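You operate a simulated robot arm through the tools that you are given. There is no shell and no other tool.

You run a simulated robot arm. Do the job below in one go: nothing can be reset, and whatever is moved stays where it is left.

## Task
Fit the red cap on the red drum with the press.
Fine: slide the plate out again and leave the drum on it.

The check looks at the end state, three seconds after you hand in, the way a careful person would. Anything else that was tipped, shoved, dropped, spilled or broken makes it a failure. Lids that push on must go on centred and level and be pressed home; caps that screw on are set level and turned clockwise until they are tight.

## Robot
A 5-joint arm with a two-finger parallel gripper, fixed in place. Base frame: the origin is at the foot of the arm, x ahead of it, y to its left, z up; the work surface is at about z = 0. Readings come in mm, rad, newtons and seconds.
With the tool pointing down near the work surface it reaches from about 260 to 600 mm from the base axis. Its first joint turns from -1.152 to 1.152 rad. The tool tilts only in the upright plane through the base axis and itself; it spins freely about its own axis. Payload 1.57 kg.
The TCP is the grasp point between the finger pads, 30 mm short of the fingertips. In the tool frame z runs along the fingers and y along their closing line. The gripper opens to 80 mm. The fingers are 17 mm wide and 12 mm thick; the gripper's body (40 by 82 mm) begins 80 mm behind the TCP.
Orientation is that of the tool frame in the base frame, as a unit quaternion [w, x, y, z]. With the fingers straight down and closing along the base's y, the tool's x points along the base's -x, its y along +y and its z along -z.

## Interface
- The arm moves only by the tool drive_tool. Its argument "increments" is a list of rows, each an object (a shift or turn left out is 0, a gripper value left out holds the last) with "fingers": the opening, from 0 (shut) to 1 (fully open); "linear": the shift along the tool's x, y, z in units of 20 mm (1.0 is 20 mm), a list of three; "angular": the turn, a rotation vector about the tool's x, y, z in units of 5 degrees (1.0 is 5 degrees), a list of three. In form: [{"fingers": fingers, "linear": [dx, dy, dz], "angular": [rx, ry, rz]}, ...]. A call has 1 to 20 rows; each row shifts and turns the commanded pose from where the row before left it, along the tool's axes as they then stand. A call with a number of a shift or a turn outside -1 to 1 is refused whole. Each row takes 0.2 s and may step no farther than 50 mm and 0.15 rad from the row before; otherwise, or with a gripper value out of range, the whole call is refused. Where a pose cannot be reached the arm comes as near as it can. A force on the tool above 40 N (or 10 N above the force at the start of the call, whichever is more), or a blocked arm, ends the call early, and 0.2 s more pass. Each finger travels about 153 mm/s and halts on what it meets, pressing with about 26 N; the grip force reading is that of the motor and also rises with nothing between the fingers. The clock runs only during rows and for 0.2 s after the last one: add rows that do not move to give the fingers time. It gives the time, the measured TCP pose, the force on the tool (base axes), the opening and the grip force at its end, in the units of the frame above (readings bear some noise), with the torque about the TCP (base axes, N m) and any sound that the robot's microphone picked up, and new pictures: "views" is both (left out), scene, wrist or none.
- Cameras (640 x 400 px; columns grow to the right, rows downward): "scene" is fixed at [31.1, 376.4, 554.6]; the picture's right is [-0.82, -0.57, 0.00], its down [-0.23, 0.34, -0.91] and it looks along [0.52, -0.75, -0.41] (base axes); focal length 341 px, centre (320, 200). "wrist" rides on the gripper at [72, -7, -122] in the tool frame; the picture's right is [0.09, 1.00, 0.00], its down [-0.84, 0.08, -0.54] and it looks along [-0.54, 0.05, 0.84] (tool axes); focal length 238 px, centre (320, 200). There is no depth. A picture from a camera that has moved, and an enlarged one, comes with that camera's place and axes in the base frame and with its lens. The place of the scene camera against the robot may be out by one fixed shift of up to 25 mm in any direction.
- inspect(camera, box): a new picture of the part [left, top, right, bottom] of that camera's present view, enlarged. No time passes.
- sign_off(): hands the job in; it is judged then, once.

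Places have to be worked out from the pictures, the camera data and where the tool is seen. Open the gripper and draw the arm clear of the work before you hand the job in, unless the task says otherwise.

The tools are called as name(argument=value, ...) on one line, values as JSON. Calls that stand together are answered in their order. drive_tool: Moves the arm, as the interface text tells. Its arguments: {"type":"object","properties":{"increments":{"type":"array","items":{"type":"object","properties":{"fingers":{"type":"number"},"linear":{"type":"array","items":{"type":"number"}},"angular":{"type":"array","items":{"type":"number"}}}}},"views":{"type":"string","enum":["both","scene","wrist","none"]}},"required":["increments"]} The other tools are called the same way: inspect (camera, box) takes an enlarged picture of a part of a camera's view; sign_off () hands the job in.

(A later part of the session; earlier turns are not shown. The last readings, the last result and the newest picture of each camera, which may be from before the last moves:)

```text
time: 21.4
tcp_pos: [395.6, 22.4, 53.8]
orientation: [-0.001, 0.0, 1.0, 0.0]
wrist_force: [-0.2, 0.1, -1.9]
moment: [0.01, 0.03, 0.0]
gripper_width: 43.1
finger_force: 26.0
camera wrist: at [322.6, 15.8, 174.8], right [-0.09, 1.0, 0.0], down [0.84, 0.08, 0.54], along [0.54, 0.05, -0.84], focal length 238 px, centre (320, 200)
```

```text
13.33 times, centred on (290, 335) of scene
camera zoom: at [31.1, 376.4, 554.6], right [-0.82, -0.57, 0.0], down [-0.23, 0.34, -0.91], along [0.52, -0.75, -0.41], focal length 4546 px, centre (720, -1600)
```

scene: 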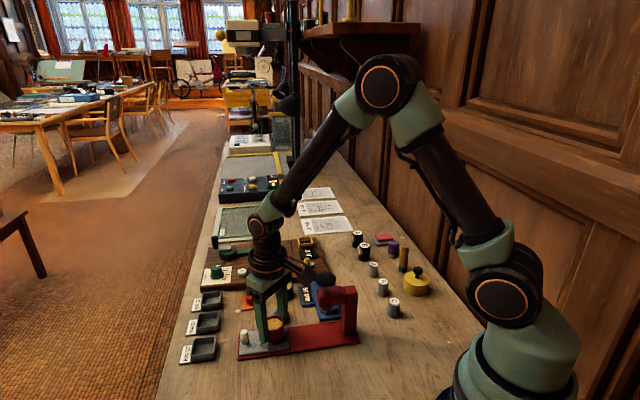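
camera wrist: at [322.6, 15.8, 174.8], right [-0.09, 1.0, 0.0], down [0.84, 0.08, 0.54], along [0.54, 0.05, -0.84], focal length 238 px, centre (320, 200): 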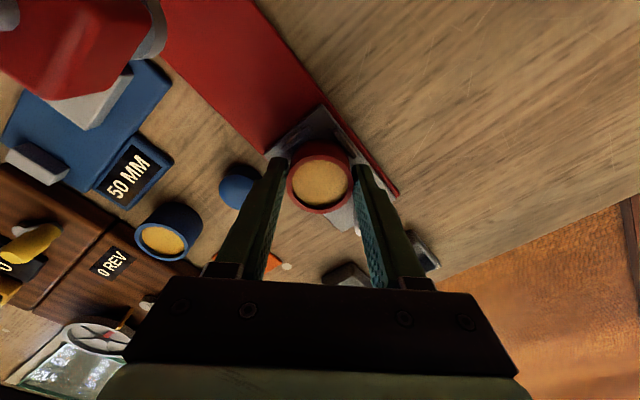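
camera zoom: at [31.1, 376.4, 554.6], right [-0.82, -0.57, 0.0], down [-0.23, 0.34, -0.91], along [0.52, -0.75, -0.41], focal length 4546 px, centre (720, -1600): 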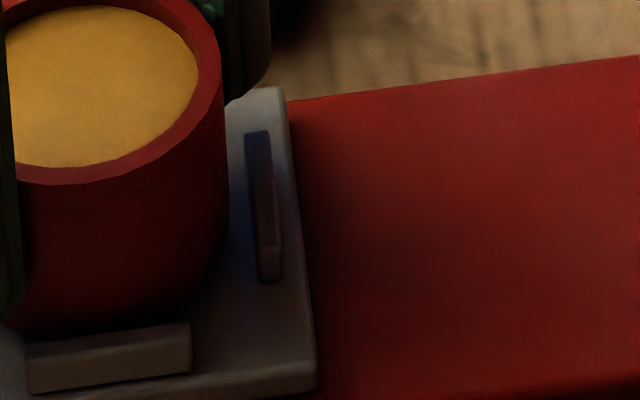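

Comparing rib gaps with the drum's footprint, the drum needs to shift about (−1.3, −1.1) mm. I apply that at the same height and re-measure.

drive_tool(increments=[{"linear": [0.065, -0.055, 0]}, {}, {}], views="wrist")

inspect(camera="wrist", box=[275, 120, 365, 176])

inspect(camera="scene", box=[255, 315, 303, 351])

```text
time: 22.2
tcp_pos: [394.1, 23.0, 54.1]
orientation: [0.0, 0.001, 1.0, 0.0]
wrist_force: [-0.5, -0.4, -1.8]
moment: [0.02, 0.04, -0.01]
gripper_width: 43.3
finger_force: 26.2
camera wrist: at [321.1, 14.7, 174.7], right [-0.09, 1.0, 0.0], down [0.84, 0.08, 0.54], along [0.54, 0.05, -0.84], focal length 238 px, centre (320, 200)
```

wrist: 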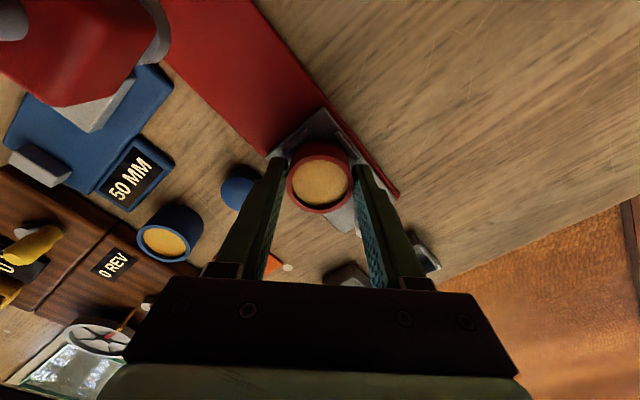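

```text
7.11 times, centred on (320, 148) of wrist
camera zoom: at [321.1, 14.7, 174.7], right [-0.09, 1.0, 0.0], down [0.84, 0.08, 0.54], along [0.54, 0.05, -0.84], focal length 1695 px, centre (320, 570)
```

zoom: 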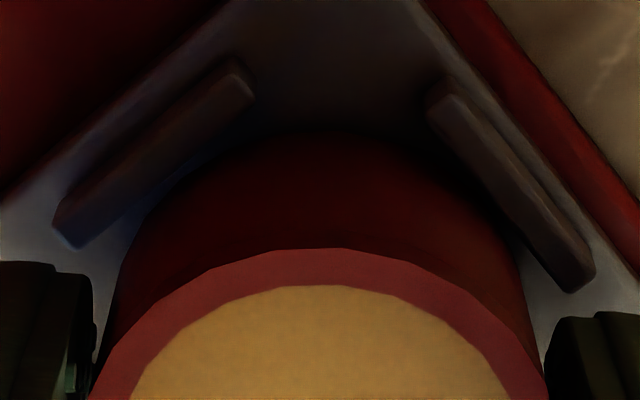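

```text
11.11 times, centred on (279, 333) of scene
camera zoom: at [31.1, 376.4, 554.6], right [-0.82, -0.57, 0.0], down [-0.23, 0.34, -0.91], along [0.52, -0.75, -0.41], focal length 3788 px, centre (776, -1278)
```

zoom: 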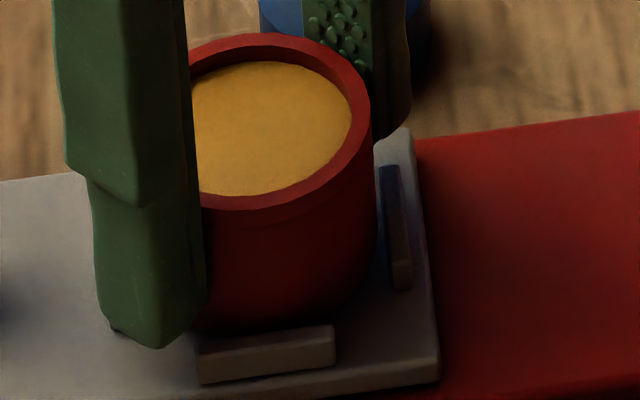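

The gaps to both visible ribs now look equal, at about the expected 2 mm with perspective. I lower 4 mm between the ribs and read the force.

drive_tool(increments=[{"linear": [0, 0, 0.05]}, {"linear": [0, 0, 0.05]}, {"linear": [0, 0, 0.05]}, {"linear": [0, 0, 0.05]}, {}], views="wrist")

inspect(camera="wrist", box=[275, 120, 365, 176])

inspect(camera="scene", box=[255, 315, 303, 351])

```text
time: 23.5
tcp_pos: [394.3, 21.9, 49.7]
orientation: [-0.001, 0.0, 1.0, 0.0]
wrist_force: [-1.7, -2.1, 3.5]
moment: [0.01, 0.09, 0.03]
gripper_width: 43.1
finger_force: 25.6
stopped in row 5: the force on the tool passed its limit at 42 N (the readings are from after the stop); the commanded pose is now the measured one
camera wrist: at [321.0, 14.8, 171.4], right [-0.09, 1.0, 0.0], down [0.84, 0.08, 0.54], along [0.54, 0.05, -0.84], focal length 238 px, centre (320, 200)
```

wrist: 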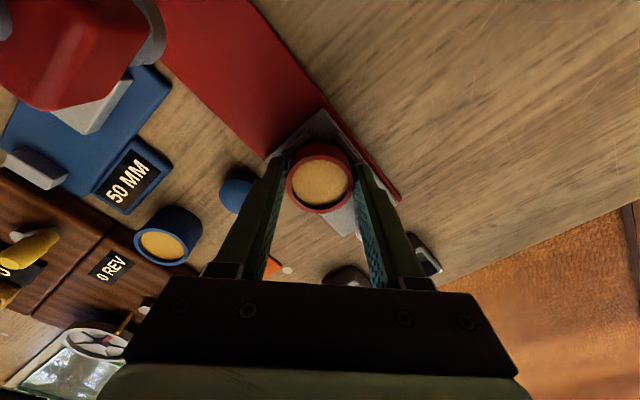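

```text
7.11 times, centred on (320, 148) of wrist
camera zoom: at [321.0, 14.8, 171.4], right [-0.09, 1.0, 0.0], down [0.84, 0.08, 0.54], along [0.54, 0.05, -0.84], focal length 1695 px, centre (320, 570)
```

zoom: 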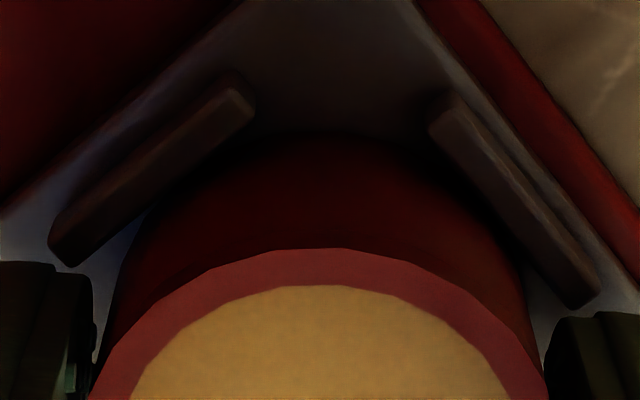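

```text
11.11 times, centred on (279, 333) of scene
camera zoom: at [31.1, 376.4, 554.6], right [-0.82, -0.57, 0.0], down [-0.23, 0.34, -0.91], along [0.52, -0.75, -0.41], focal length 3788 px, centre (776, -1278)
```

zoom: 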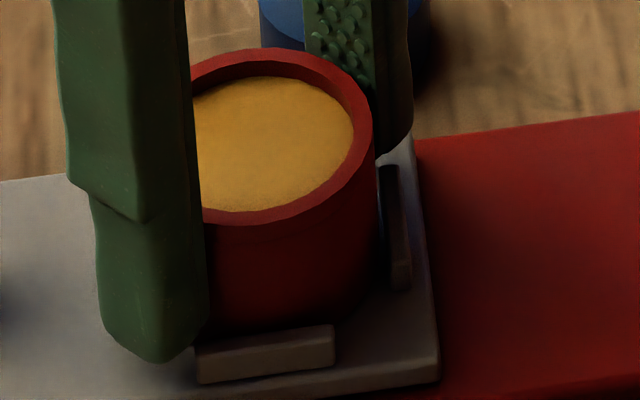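

Firm contact came with the drum bottom at about 13.5 mm, which matches base plus plate thickness. No part of the drum overlaps the rib tops. I release with a moderate opening and rise straight up to inspect.

drive_tool(increments=[{"fingers": 0.6}, {"fingers": 0.72}, {}, {"linear": [0, 0, -0.3]}, {"linear": [0, 0, -0.5]}, {"linear": [0, 0, -0.8]}, {"linear": [0, 0, -0.8]}, {"linear": [0, 0, -0.8]}, {}], views="both")

inspect(camera="wrist", box=[260, 80, 380, 180])

inspect(camera="scene", box=[235, 300, 315, 360])

```text
time: 25.5
tcp_pos: [394.9, 22.2, 113.9]
orientation: [-0.001, 0.0, 1.0, 0.0]
wrist_force: [0.2, -0.5, -0.1]
moment: [-0.02, 0.02, 0.01]
gripper_width: 57.9
finger_force: 0.0
camera wrist: at [321.3, 15.6, 235.6], right [-0.09, 1.0, 0.0], down [0.84, 0.08, 0.54], along [0.54, 0.05, -0.84], focal length 238 px, centre (320, 200)
```

scene: 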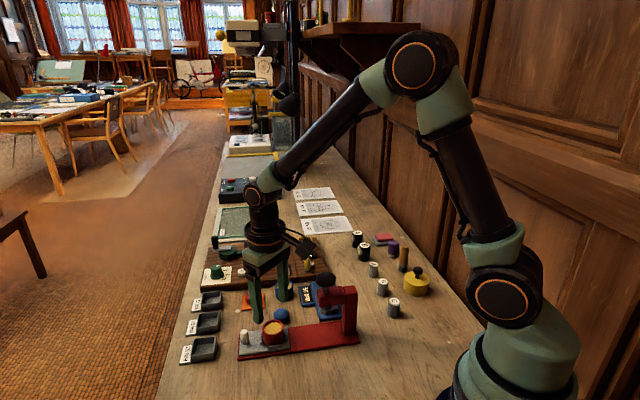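
wrist: 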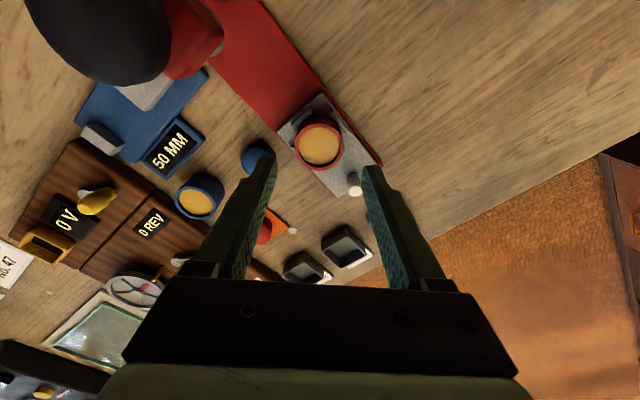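

```text
4.00 times, centred on (320, 130) of wrist
camera zoom: at [321.3, 15.6, 235.6], right [-0.09, 1.0, 0.0], down [0.84, 0.08, 0.54], along [0.54, 0.05, -0.84], focal length 953 px, centre (320, 480)
```

zoom: 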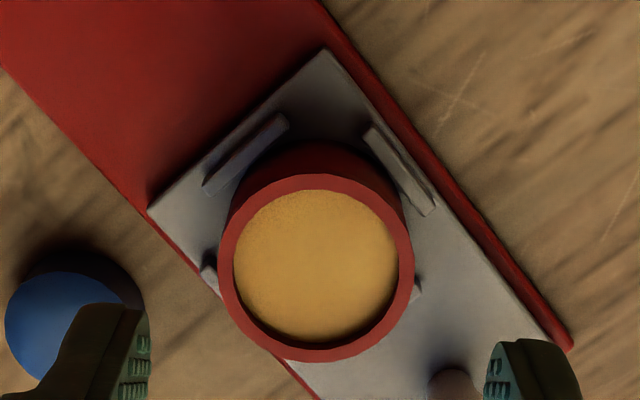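

```text
6.67 times, centred on (275, 330) of scene
camera zoom: at [31.1, 376.4, 554.6], right [-0.82, -0.57, 0.0], down [-0.23, 0.34, -0.91], along [0.52, -0.75, -0.41], focal length 2273 px, centre (620, -667)
```

zoom: 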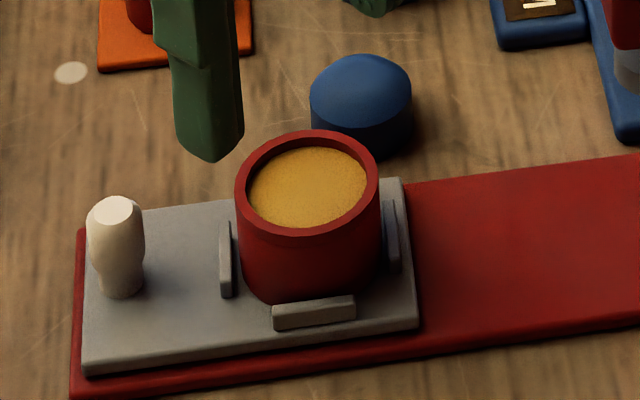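

The drum appears to sit between the ribs. I zoom in to confirm it is down on the plate and level.

inspect(camera="scene", box=[255, 315, 303, 351])

inspect(camera="wrist", box=[285, 100, 355, 175])

```text
11.11 times, centred on (279, 333) of scene
camera zoom: at [31.1, 376.4, 554.6], right [-0.82, -0.57, 0.0], down [-0.23, 0.34, -0.91], along [0.52, -0.75, -0.41], focal length 3788 px, centre (776, -1278)
```

zoom: 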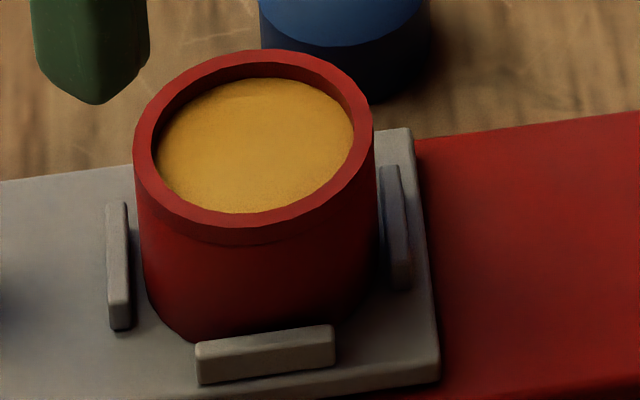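

```text
5.33 times, centred on (320, 138) of wrist
camera zoom: at [321.3, 15.6, 235.6], right [-0.09, 1.0, 0.0], down [0.84, 0.08, 0.54], along [0.54, 0.05, -0.84], focal length 1271 px, centre (320, 533)
```

zoom: 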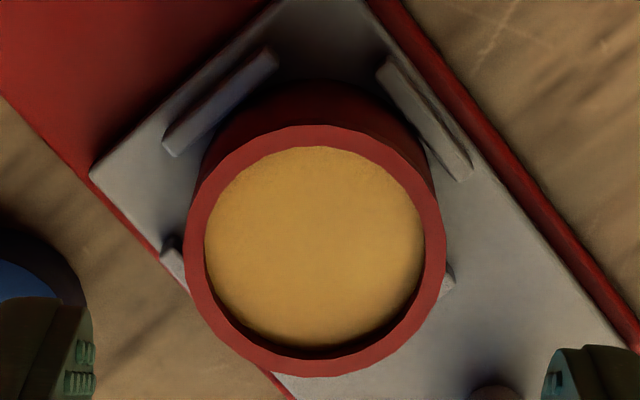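

The drum is seated in the pocket, level and inside all four ribs, with its axis at about (393,21.5). Next I move over to the cap at about (512,-42) and hover.

drive_tool(increments=[{"linear": [-0.74, -0.4, 0]}, {"linear": [-0.74, -0.4, 0]}, {"linear": [-0.74, -0.4, 0]}, {"linear": [-0.74, -0.4, 0]}, {"linear": [-0.74, -0.4, 0]}, {"linear": [-0.74, -0.4, 0]}, {"linear": [-0.74, -0.4, 0]}, {"linear": [-0.72, -0.4, 0]}, {}, {}], views="both")

inspect(camera="wrist", box=[260, 80, 380, 190])

inspect(camera="scene", box=[225, 270, 285, 315])

```text
time: 27.7
tcp_pos: [512.2, -44.1, 114.0]
orientation: [0.0, 0.0, 1.0, 0.001]
wrist_force: [0.4, -0.2, -0.6]
moment: [0.01, 0.01, 0.03]
gripper_width: 57.3
finger_force: 0.0
camera wrist: at [439.8, -50.8, 235.8], right [-0.09, 1.0, 0.0], down [0.84, 0.08, 0.54], along [0.54, 0.05, -0.84], focal length 238 px, centre (320, 200)
```

scene: 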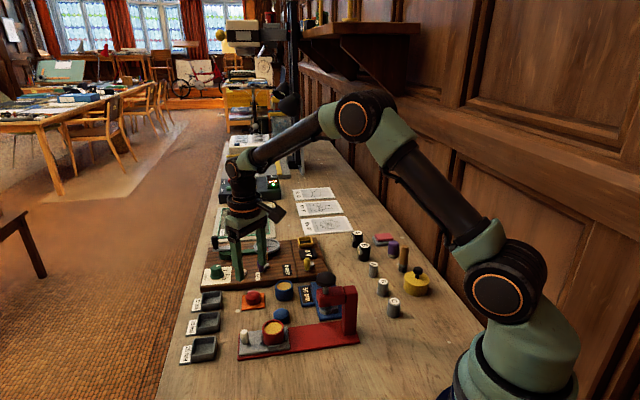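
wrist: 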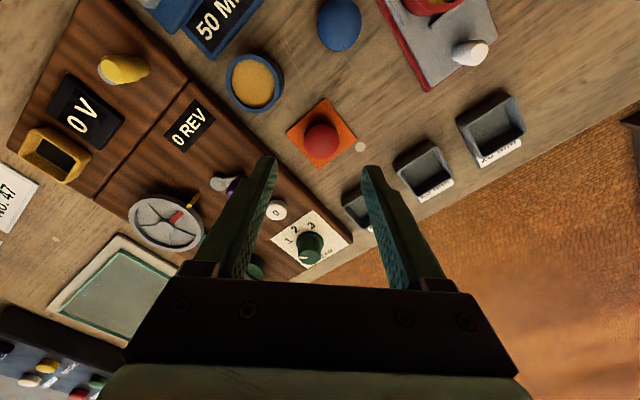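

```text
3.64 times, centred on (320, 135) of wrist
camera zoom: at [439.8, -50.8, 235.8], right [-0.09, 1.0, 0.0], down [0.84, 0.08, 0.54], along [0.54, 0.05, -0.84], focal length 867 px, centre (320, 436)
```

zoom: 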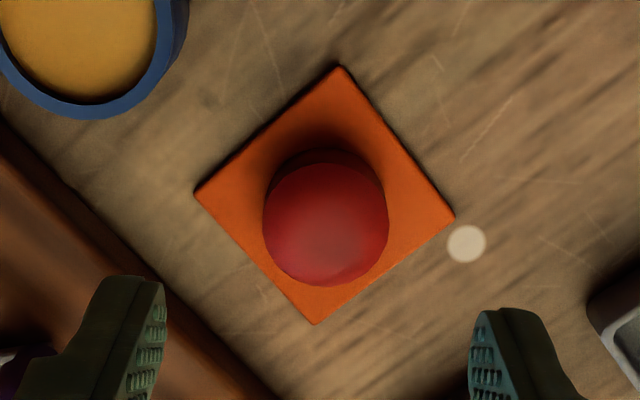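

```text
8.89 times, centred on (255, 292) of scene
camera zoom: at [31.1, 376.4, 554.6], right [-0.82, -0.57, 0.0], down [-0.23, 0.34, -0.91], along [0.52, -0.75, -0.41], focal length 3030 px, centre (898, -622)
```

zoom: 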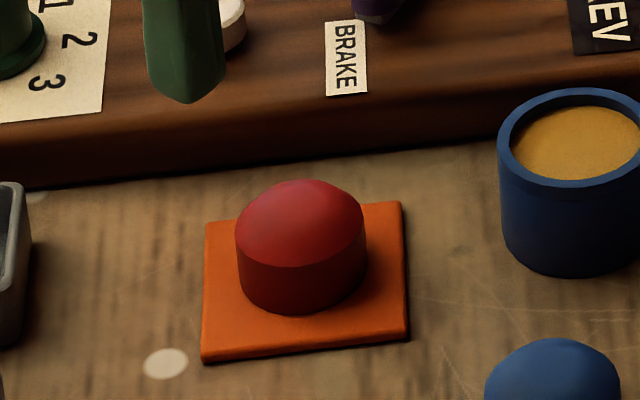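

The cap is a 34 mm domed plug about 24 mm tall, with its axis near (515,-42.5). I correct by (+2.5,+1.7) and go partway down to check centring.

drive_tool(increments=[{"linear": [-0.125, 0.085, 0.4]}, {"linear": [0, 0, 0.8]}, {"linear": [0, 0, 0.8]}, {"linear": [0, 0, 0.5]}, {}, {}], views="both")

inspect(camera="wrist", box=[250, 100, 390, 230])

inspect(camera="scene", box=[215, 260, 295, 320])

```text
time: 29.1
tcp_pos: [512.7, -41.7, 64.0]
orientation: [0.0, 0.001, 1.0, 0.001]
wrist_force: [0.7, -0.4, 0.5]
moment: [-0.01, 0.0, 0.04]
gripper_width: 57.8
finger_force: 0.0
camera wrist: at [440.6, -47.5, 185.7], right [-0.09, 1.0, 0.0], down [0.84, 0.08, 0.54], along [0.54, 0.05, -0.84], focal length 238 px, centre (320, 200)
```

scene: 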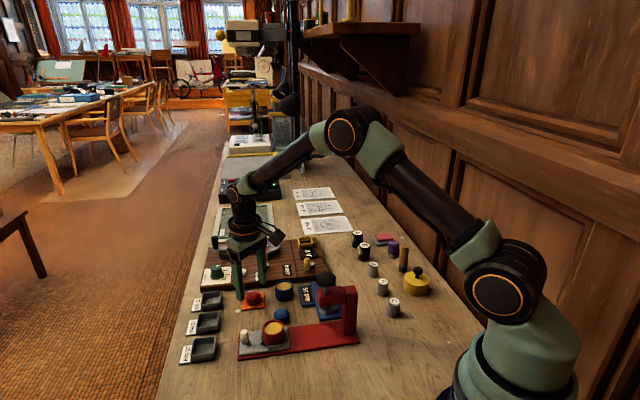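
wrist: 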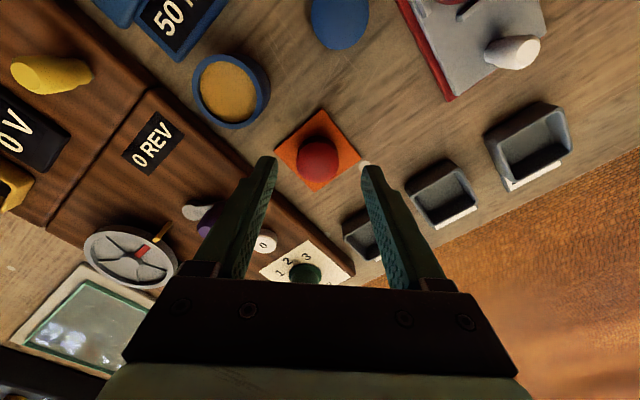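

```text
3.08 times, centred on (320, 165) of wrist
camera zoom: at [440.6, -47.5, 185.7], right [-0.09, 1.0, 0.0], down [0.84, 0.08, 0.54], along [0.54, 0.05, -0.84], focal length 733 px, centre (320, 308)
```

zoom: 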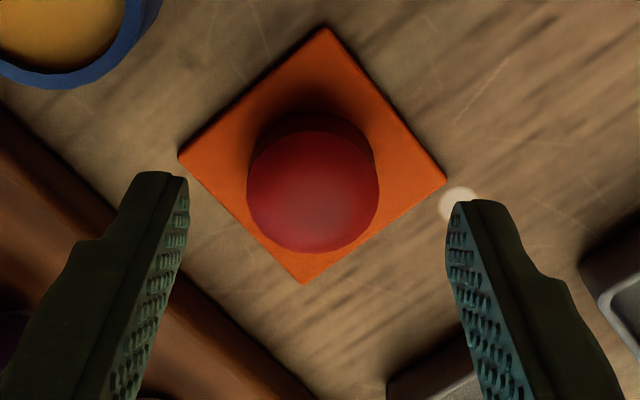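

```text
6.67 times, centred on (255, 290) of scene
camera zoom: at [31.1, 376.4, 554.6], right [-0.82, -0.57, 0.0], down [-0.23, 0.34, -0.91], along [0.52, -0.75, -0.41], focal length 2273 px, centre (753, -400)
```

zoom: 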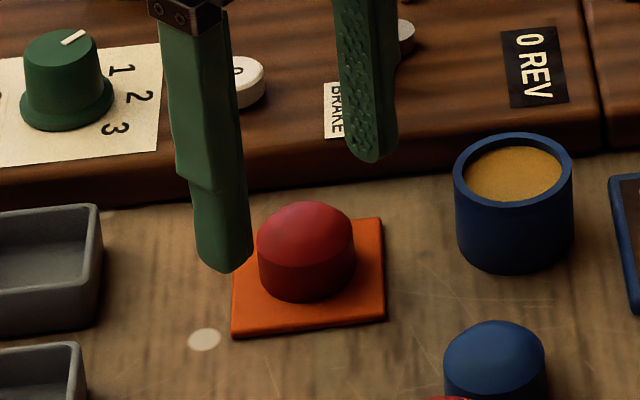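

The cap is centred to within about 1.5 mm. I correct by (+1.5,−1.5), go down so the tips are about 5 mm above the cap's foot, and close gently.

drive_tool(increments=[{"linear": [-0.075, -0.075, 0.3]}, {"linear": [0, 0, 0.4]}, {"linear": [0, 0, 0.4]}, {"linear": [0, 0, 0.2]}, {}, {}], views="both")

inspect(camera="wrist", box=[250, 110, 390, 230])

inspect(camera="scene", box=[225, 270, 285, 315])

```text
time: 30.5
tcp_pos: [514.9, -42.5, 36.5]
orientation: [-0.001, 0.001, 1.0, 0.0]
wrist_force: [0.7, -0.7, -0.1]
moment: [0.03, -0.01, -0.01]
gripper_width: 57.5
finger_force: 0.0
camera wrist: at [441.9, -48.9, 159.2], right [-0.09, 1.0, 0.0], down [0.84, 0.08, 0.54], along [0.54, 0.05, -0.84], focal length 238 px, centre (320, 200)
```

scene: 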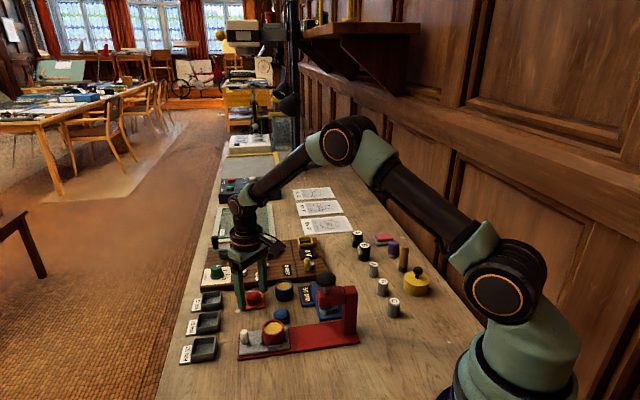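
wrist: 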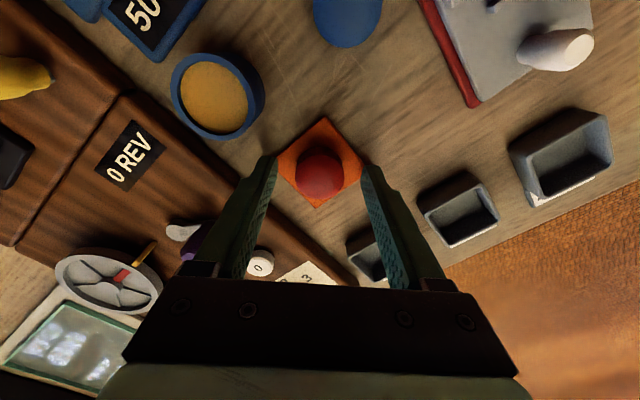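

```text
3.33 times, centred on (320, 170) of wrist
camera zoom: at [441.9, -48.9, 159.2], right [-0.09, 1.0, 0.0], down [0.84, 0.08, 0.54], along [0.54, 0.05, -0.84], focal length 794 px, centre (320, 300)
```

zoom: 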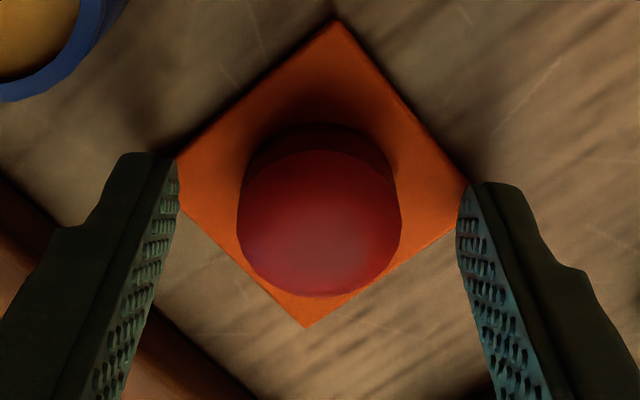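

```text
8.89 times, centred on (255, 292) of scene
camera zoom: at [31.1, 376.4, 554.6], right [-0.82, -0.57, 0.0], down [-0.23, 0.34, -0.91], along [0.52, -0.75, -0.41], focal length 3030 px, centre (898, -622)
```

zoom: 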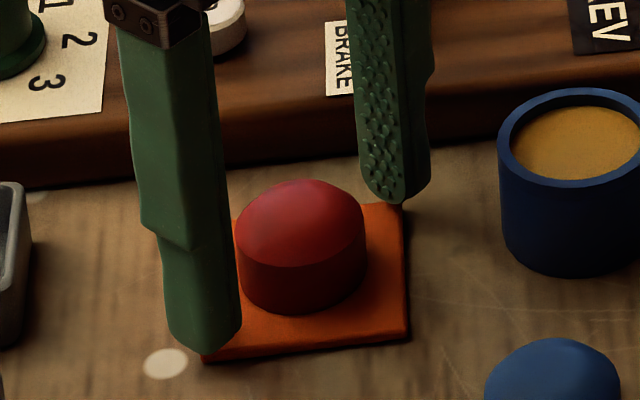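

The cap is centred under the TCP with the tips about 4 mm above the pad. I close on it.

drive_tool(increments=[{"fingers": 0.55}, {"fingers": 0.45}, {"fingers": 0.3}, {"fingers": 0.0}, {}, {}], views="wrist")

inspect(camera="wrist", box=[250, 110, 390, 230])

```text
time: 31.9
tcp_pos: [516.6, -42.3, 37.3]
orientation: [0.0, 0.0, 1.0, 0.001]
wrist_force: [0.7, -0.1, 0.4]
moment: [0.02, -0.03, 0.05]
gripper_width: 30.5
finger_force: 26.1
camera wrist: at [441.9, -48.9, 159.3], right [-0.09, 1.0, 0.0], down [0.84, 0.08, 0.54], along [0.54, 0.05, -0.84], focal length 238 px, centre (320, 200)
```

wrist: 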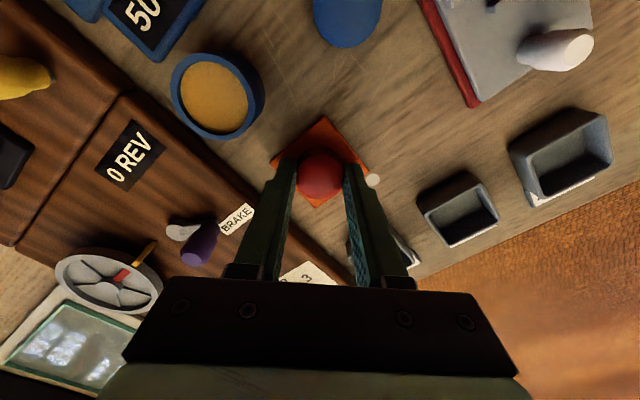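

```text
3.33 times, centred on (320, 170) of wrist
camera zoom: at [441.9, -48.9, 159.3], right [-0.09, 1.0, 0.0], down [0.84, 0.08, 0.54], along [0.54, 0.05, -0.84], focal length 794 px, centre (320, 300)
```

zoom: 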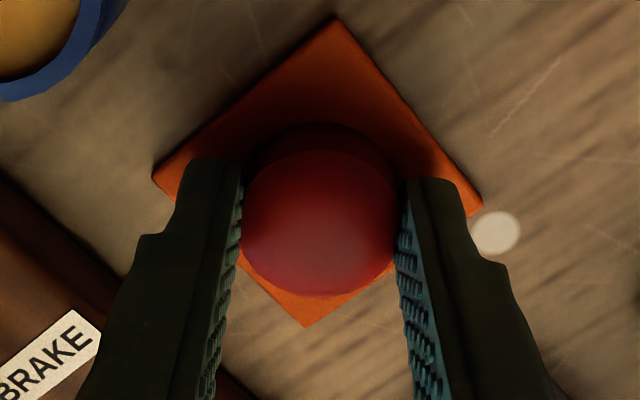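

The gripper reads 30.5 mm at 26 N, a bit less than the dome looked, so I check from the scene camera how the cap is held.

inspect(camera="scene", box=[235, 280, 275, 310])

inspect(camera="wrist", box=[290, 130, 350, 220])

```text
13.33 times, centred on (255, 295) of scene
camera zoom: at [31.1, 376.4, 554.6], right [-0.82, -0.57, 0.0], down [-0.23, 0.34, -0.91], along [0.52, -0.75, -0.41], focal length 4546 px, centre (1187, -1067)
```

zoom: 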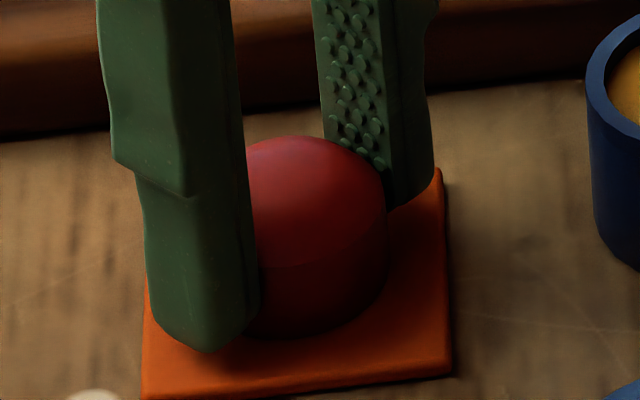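

```text
4.44 times, centred on (320, 175) of wrist
camera zoom: at [441.9, -48.9, 159.3], right [-0.09, 1.0, 0.0], down [0.84, 0.08, 0.54], along [0.54, 0.05, -0.84], focal length 1059 px, centre (320, 311)
```

zoom: 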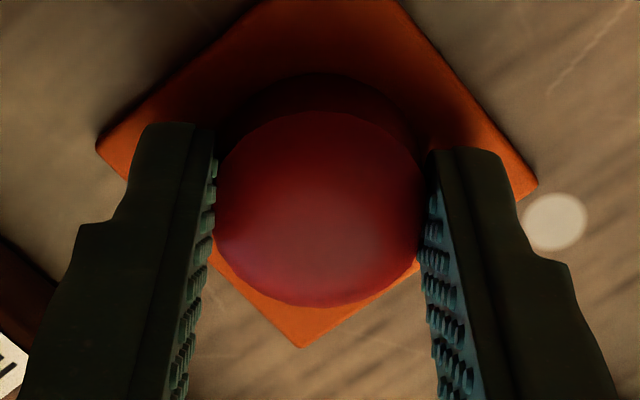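

The cap sits squarely between the pads. I lift it slowly.

drive_tool(increments=[{"linear": [0, 0, -0.05]}, {"linear": [0, 0, -0.1]}, {"linear": [0, 0, -0.15]}, {"linear": [0, 0, -0.2]}, {}, {}], views="both")

inspect(camera="scene", box=[225, 270, 285, 315])

inspect(camera="wrist", box=[250, 110, 390, 230])

```text
time: 33.3
tcp_pos: [515.4, -42.6, 48.8]
orientation: [0.0, 0.0, 1.0, 0.0]
wrist_force: [0.6, 0.1, -0.3]
moment: [0.01, 0.01, -0.01]
gripper_width: 30.5
finger_force: 25.8
camera wrist: at [443.2, -49.3, 170.3], right [-0.09, 1.0, 0.0], down [0.84, 0.08, 0.54], along [0.54, 0.05, -0.84], focal length 238 px, centre (320, 200)
```

scene: 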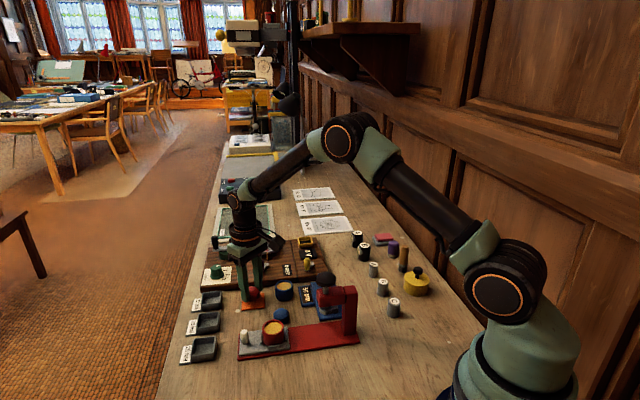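
wrist: 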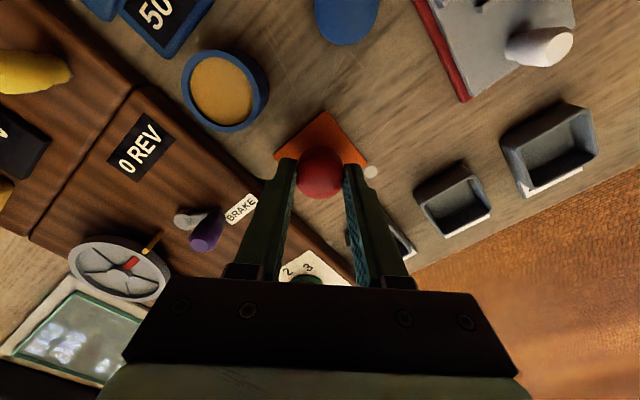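

```text
8.89 times, centred on (255, 292) of scene
camera zoom: at [31.1, 376.4, 554.6], right [-0.82, -0.57, 0.0], down [-0.23, 0.34, -0.91], along [0.52, -0.75, -0.41], focal length 3030 px, centre (898, -622)
```

zoom: 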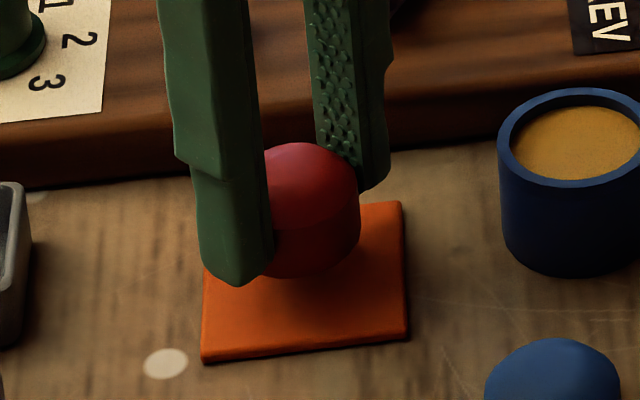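

```text
3.33 times, centred on (320, 170) of wrist
camera zoom: at [443.2, -49.3, 170.3], right [-0.09, 1.0, 0.0], down [0.84, 0.08, 0.54], along [0.54, 0.05, -0.84], focal length 794 px, centre (320, 300)
```

zoom: 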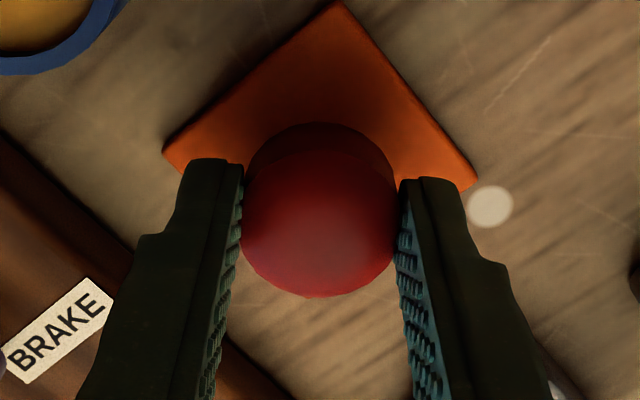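

The cap is held and the pad stays put. I lift it to about z=112 for clearance, then carry it toward the drum.

drive_tool(increments=[{"linear": [0, 0, -0.2]}, {"linear": [0, 0, -0.35]}, {"linear": [0, 0, -0.4]}, {"linear": [0, 0, -0.4]}, {"linear": [0, 0, -0.4]}, {"linear": [0, 0, -0.4]}, {"linear": [0, 0, -0.4]}, {"linear": [0, 0, -0.35]}, {"linear": [0, 0, -0.2]}, {}], views="wrist")

drive_tool(increments=[{"linear": [0.2, 0.1, 0]}, {"linear": [0.35, 0.2, 0]}, {"linear": [0.45, 0.25, 0]}, {"linear": [0.45, 0.25, 0]}, {"linear": [0.45, 0.25, 0]}, {"linear": [0.45, 0.25, 0]}, {"linear": [0.45, 0.25, 0]}, {"linear": [0.45, 0.25, 0]}, {"linear": [0.45, 0.25, 0]}, {"linear": [0.45, 0.25, 0]}, {"linear": [0.45, 0.25, 0]}, {"linear": [0.45, 0.2, 0]}, {"linear": [0.45, 0.2, 0]}, {"linear": [0.35, 0.15, 0]}, {"linear": [0.2, 0.1, 0]}, {}, {}], views="both")

inspect(camera="wrist", box=[250, 80, 390, 230])

inspect(camera="scene", box=[235, 270, 315, 360])

```text
time: 35.5
tcp_pos: [516.0, -41.9, 108.8]
orientation: [-0.001, 0.0, 1.0, 0.0]
wrist_force: [0.5, -0.5, -0.8]
moment: [0.06, 0.01, 0.01]
gripper_width: 30.8
finger_force: 25.7
camera wrist: at [443.1, -48.4, 231.1], right [-0.09, 1.0, 0.0], down [0.84, 0.08, 0.54], along [0.54, 0.05, -0.84], focal length 238 px, centre (320, 200)
```

wrist: 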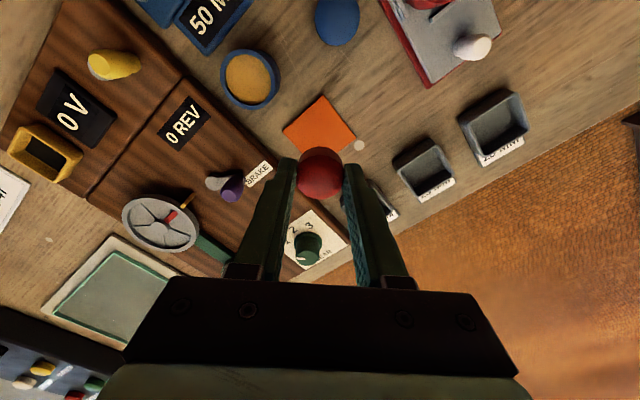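

```text
time: 39.1
tcp_pos: [396.1, 22.2, 110.7]
orientation: [0.0, 0.0, 1.0, 0.0]
wrist_force: [-1.2, 0.2, -0.1]
moment: [-0.02, 0.0, -0.02]
gripper_width: 30.5
finger_force: 26.0
camera wrist: at [322.9, 15.8, 231.6], right [-0.09, 1.0, 0.0], down [0.84, 0.08, 0.54], along [0.54, 0.05, -0.84], focal length 238 px, centre (320, 200)
```

scene: 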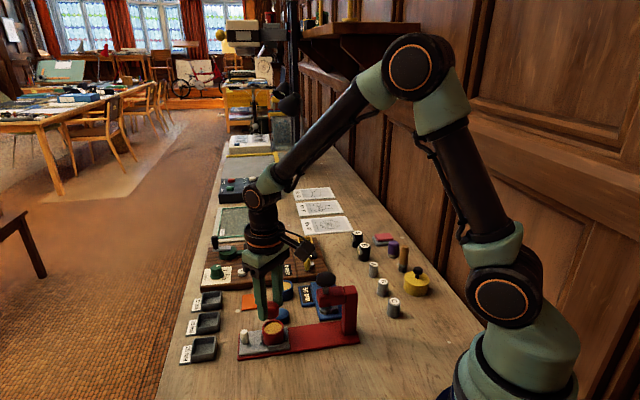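
wrist: 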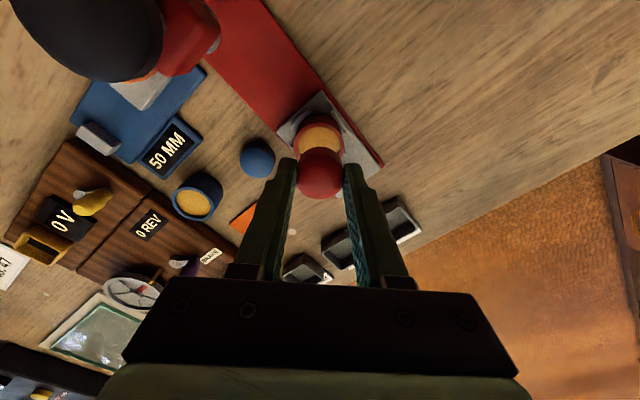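

```text
2.67 times, centred on (320, 155) of wrist
camera zoom: at [322.9, 15.8, 231.6], right [-0.09, 1.0, 0.0], down [0.84, 0.08, 0.54], along [0.54, 0.05, -0.84], focal length 636 px, centre (320, 320)
```

zoom: 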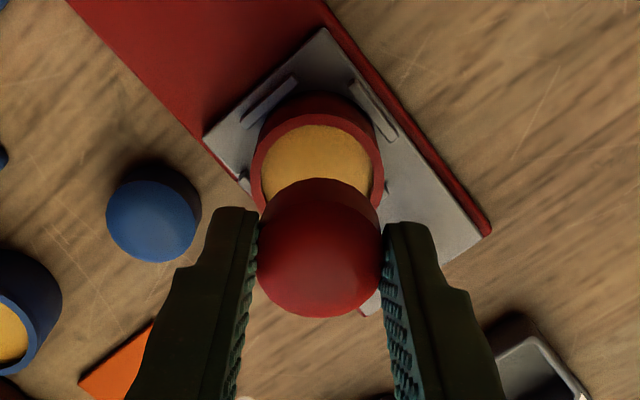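

```text
4.44 times, centred on (275, 315) of scene
camera zoom: at [31.1, 376.4, 554.6], right [-0.82, -0.57, 0.0], down [-0.23, 0.34, -0.91], along [0.52, -0.75, -0.41], focal length 1515 px, centre (520, -311)
```

zoom: 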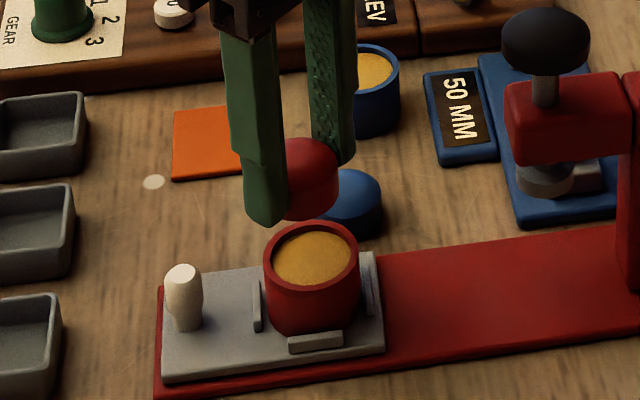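

The cap is held with its axis on the TCP. The drum centre is about (−2.4, −0.9) mm from it. I shift and lower to about 8 mm above the rim, then check alignment up close.

drive_tool(increments=[{"linear": [0.12, -0.045, 0.15]}, {"linear": [0, 0, 0.3]}, {"linear": [0, 0, 0.3]}, {"linear": [0, 0, 0.3]}, {"linear": [0, 0, 0.2]}, {}, {}], views="both")

inspect(camera="wrist", box=[265, 90, 375, 200])

inspect(camera="scene", box=[245, 290, 305, 350])

```text
time: 40.7
tcp_pos: [391.5, 22.0, 85.0]
orientation: [-0.001, 0.0, 1.0, 0.0]
wrist_force: [-0.2, -0.2, 0.2]
moment: [0.0, -0.01, 0.0]
gripper_width: 30.8
finger_force: 26.3
camera wrist: at [318.6, 14.9, 206.3], right [-0.09, 1.0, 0.0], down [0.84, 0.08, 0.54], along [0.54, 0.05, -0.84], focal length 238 px, centre (320, 200)
```

scene: 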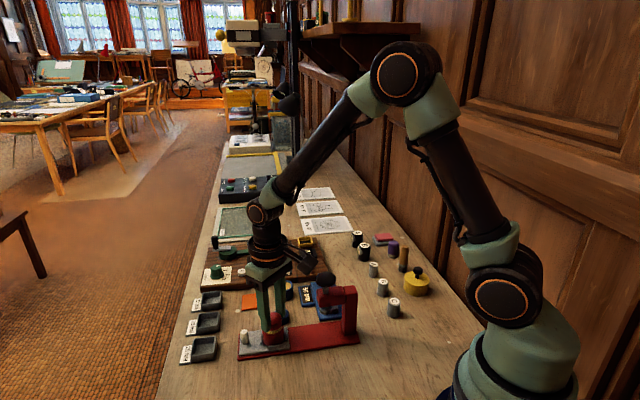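
wrist: 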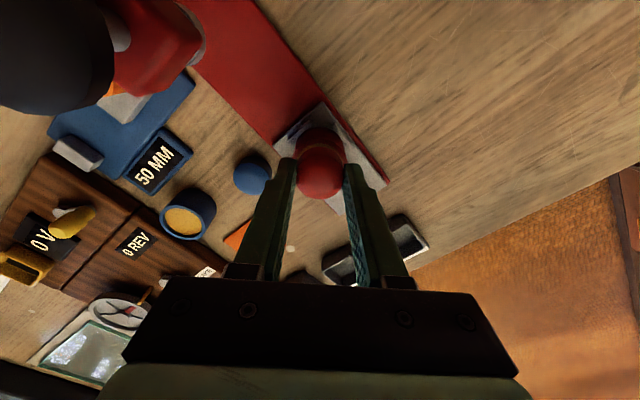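

```text
3.64 times, centred on (320, 145) of wrist
camera zoom: at [318.6, 14.9, 206.3], right [-0.09, 1.0, 0.0], down [0.84, 0.08, 0.54], along [0.54, 0.05, -0.84], focal length 867 px, centre (320, 400)
```

zoom: 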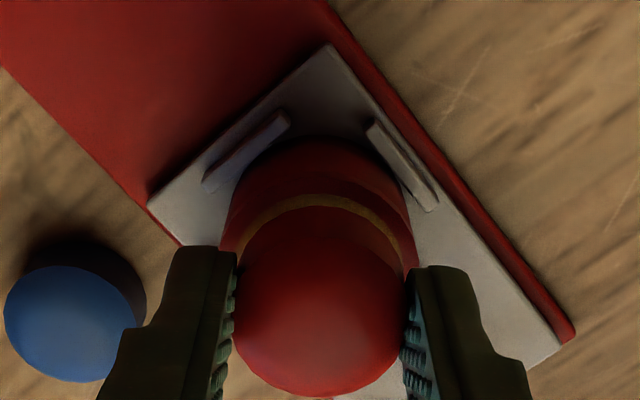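

```text
6.67 times, centred on (275, 320) of scene
camera zoom: at [31.1, 376.4, 554.6], right [-0.82, -0.57, 0.0], down [-0.23, 0.34, -0.91], along [0.52, -0.75, -0.41], focal length 2273 px, centre (620, -600)
```

zoom: 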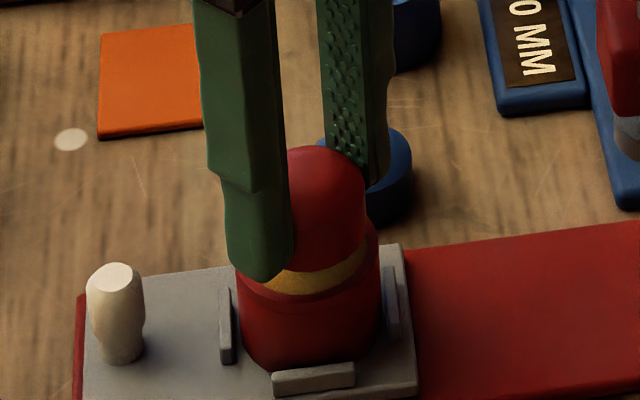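

The arm overshot in x, and the crescent of fill shows the drum about 1.6 mm farther out than the cap. I zoom in to measure it.

inspect(camera="wrist", box=[288, 122, 352, 166])

inspect(camera="scene", box=[260, 305, 300, 345])

```text
9.09 times, centred on (320, 144) of wrist
camera zoom: at [318.6, 14.9, 206.3], right [-0.09, 1.0, 0.0], down [0.84, 0.08, 0.54], along [0.54, 0.05, -0.84], focal length 2167 px, centre (320, 709)
```

zoom: 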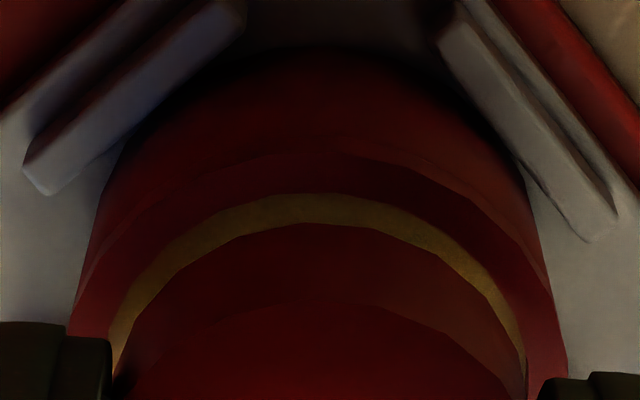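

```text
10.00 times, centred on (280, 325) of scene
camera zoom: at [31.1, 376.4, 554.6], right [-0.82, -0.57, 0.0], down [-0.23, 0.34, -0.91], along [0.52, -0.75, -0.41], focal length 3409 px, centre (720, -1050)
```

zoom: 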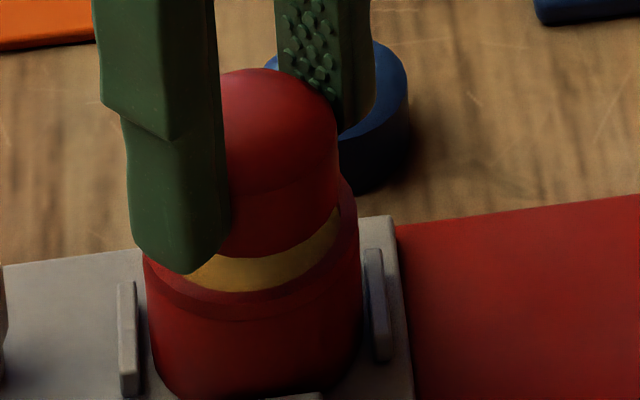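

The rim edges put the drum 2.2 mm farther in +x than the cap, with y aligned. I shift +2.2 mm in x at this height and re-check.

drive_tool(increments=[{"linear": [-0.11, 0, 0]}, {}, {}, {}], views="wrist")

inspect(camera="wrist", box=[288, 122, 352, 166])

```text
time: 41.7
tcp_pos: [395.7, 21.8, 86.6]
orientation: [0.0, 0.0, 1.0, 0.0]
wrist_force: [1.0, 0.1, -0.2]
moment: [-0.01, 0.02, 0.0]
gripper_width: 30.8
finger_force: 26.6
camera wrist: at [321.4, 14.7, 207.4], right [-0.09, 1.0, 0.0], down [0.84, 0.08, 0.54], along [0.54, 0.05, -0.84], focal length 238 px, centre (320, 200)
```

wrist: 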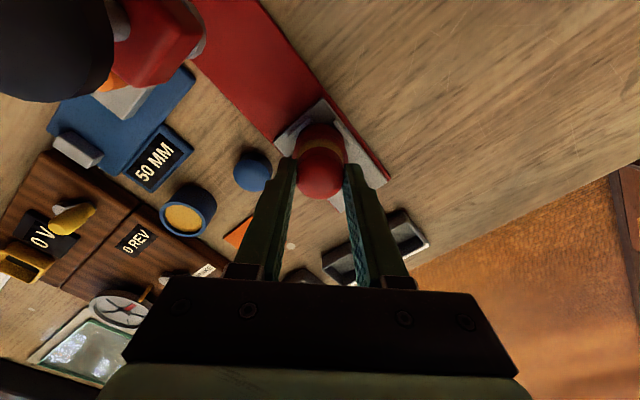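

```text
9.09 times, centred on (320, 144) of wrist
camera zoom: at [321.4, 14.7, 207.4], right [-0.09, 1.0, 0.0], down [0.84, 0.08, 0.54], along [0.54, 0.05, -0.84], focal length 2167 px, centre (320, 709)
```

zoom: 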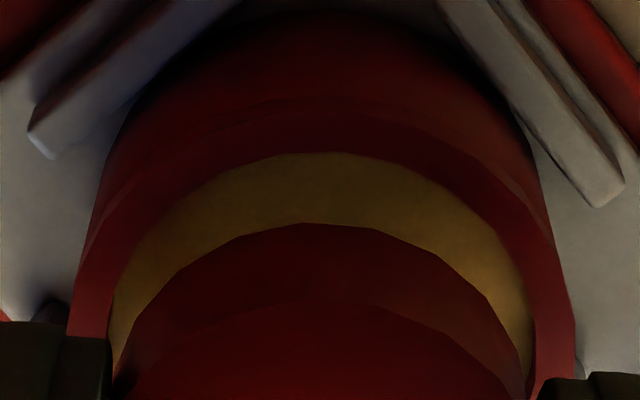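

Now the cap is about 1.5 mm too far in +x (the arm moves slightly more than commanded). The wanted camera x is about 320.0, so I make a small correction.

drive_tool(increments=[{"linear": [0.065, -0.01, 0]}, {}, {}, {}], views="wrist")

inspect(camera="wrist", box=[288, 122, 352, 166])

inspect(camera="scene", box=[260, 305, 300, 345])

```text
time: 42.7
tcp_pos: [393.5, 20.9, 85.9]
orientation: [0.0, -0.001, 1.0, 0.0]
wrist_force: [1.3, -0.2, -0.2]
moment: [0.02, 0.03, 0.04]
gripper_width: 30.6
finger_force: 25.6
camera wrist: at [320.2, 13.9, 207.2], right [-0.09, 1.0, 0.0], down [0.84, 0.08, 0.54], along [0.54, 0.05, -0.84], focal length 238 px, centre (320, 200)
```

wrist: 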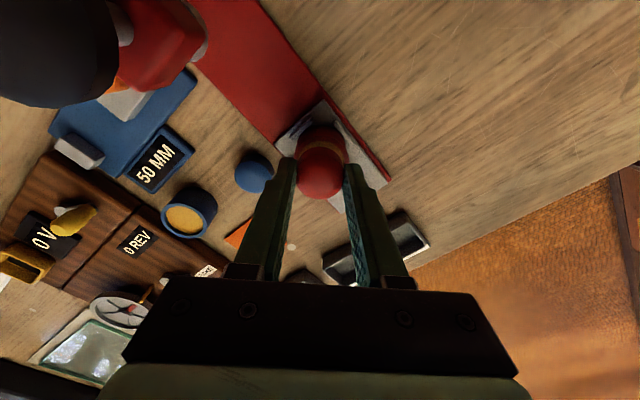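

```text
9.09 times, centred on (320, 144) of wrist
camera zoom: at [320.2, 13.9, 207.2], right [-0.09, 1.0, 0.0], down [0.84, 0.08, 0.54], along [0.54, 0.05, -0.84], focal length 2167 px, centre (320, 709)
```

zoom: 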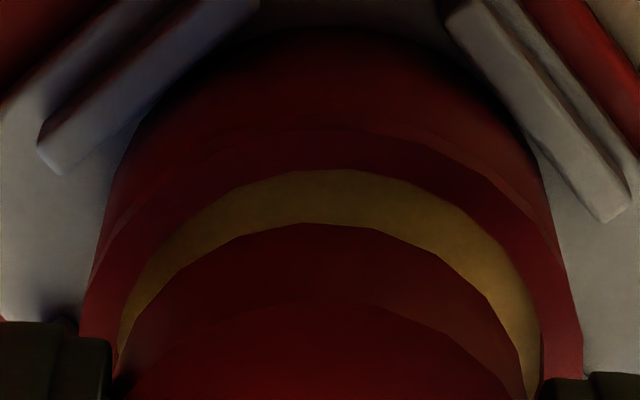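

```text
10.00 times, centred on (280, 325) of scene
camera zoom: at [31.1, 376.4, 554.6], right [-0.82, -0.57, 0.0], down [-0.23, 0.34, -0.91], along [0.52, -0.75, -0.41], focal length 3409 px, centre (720, -1050)
```

zoom: 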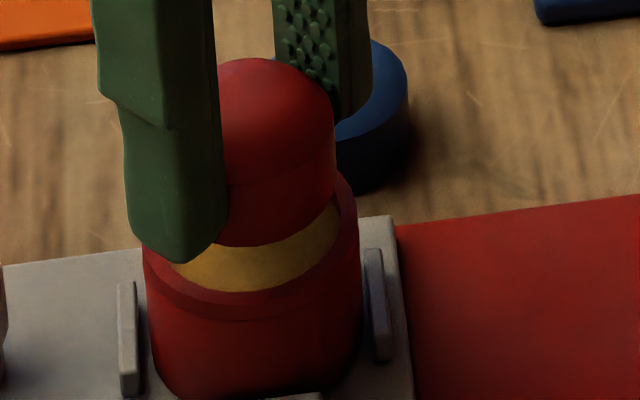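

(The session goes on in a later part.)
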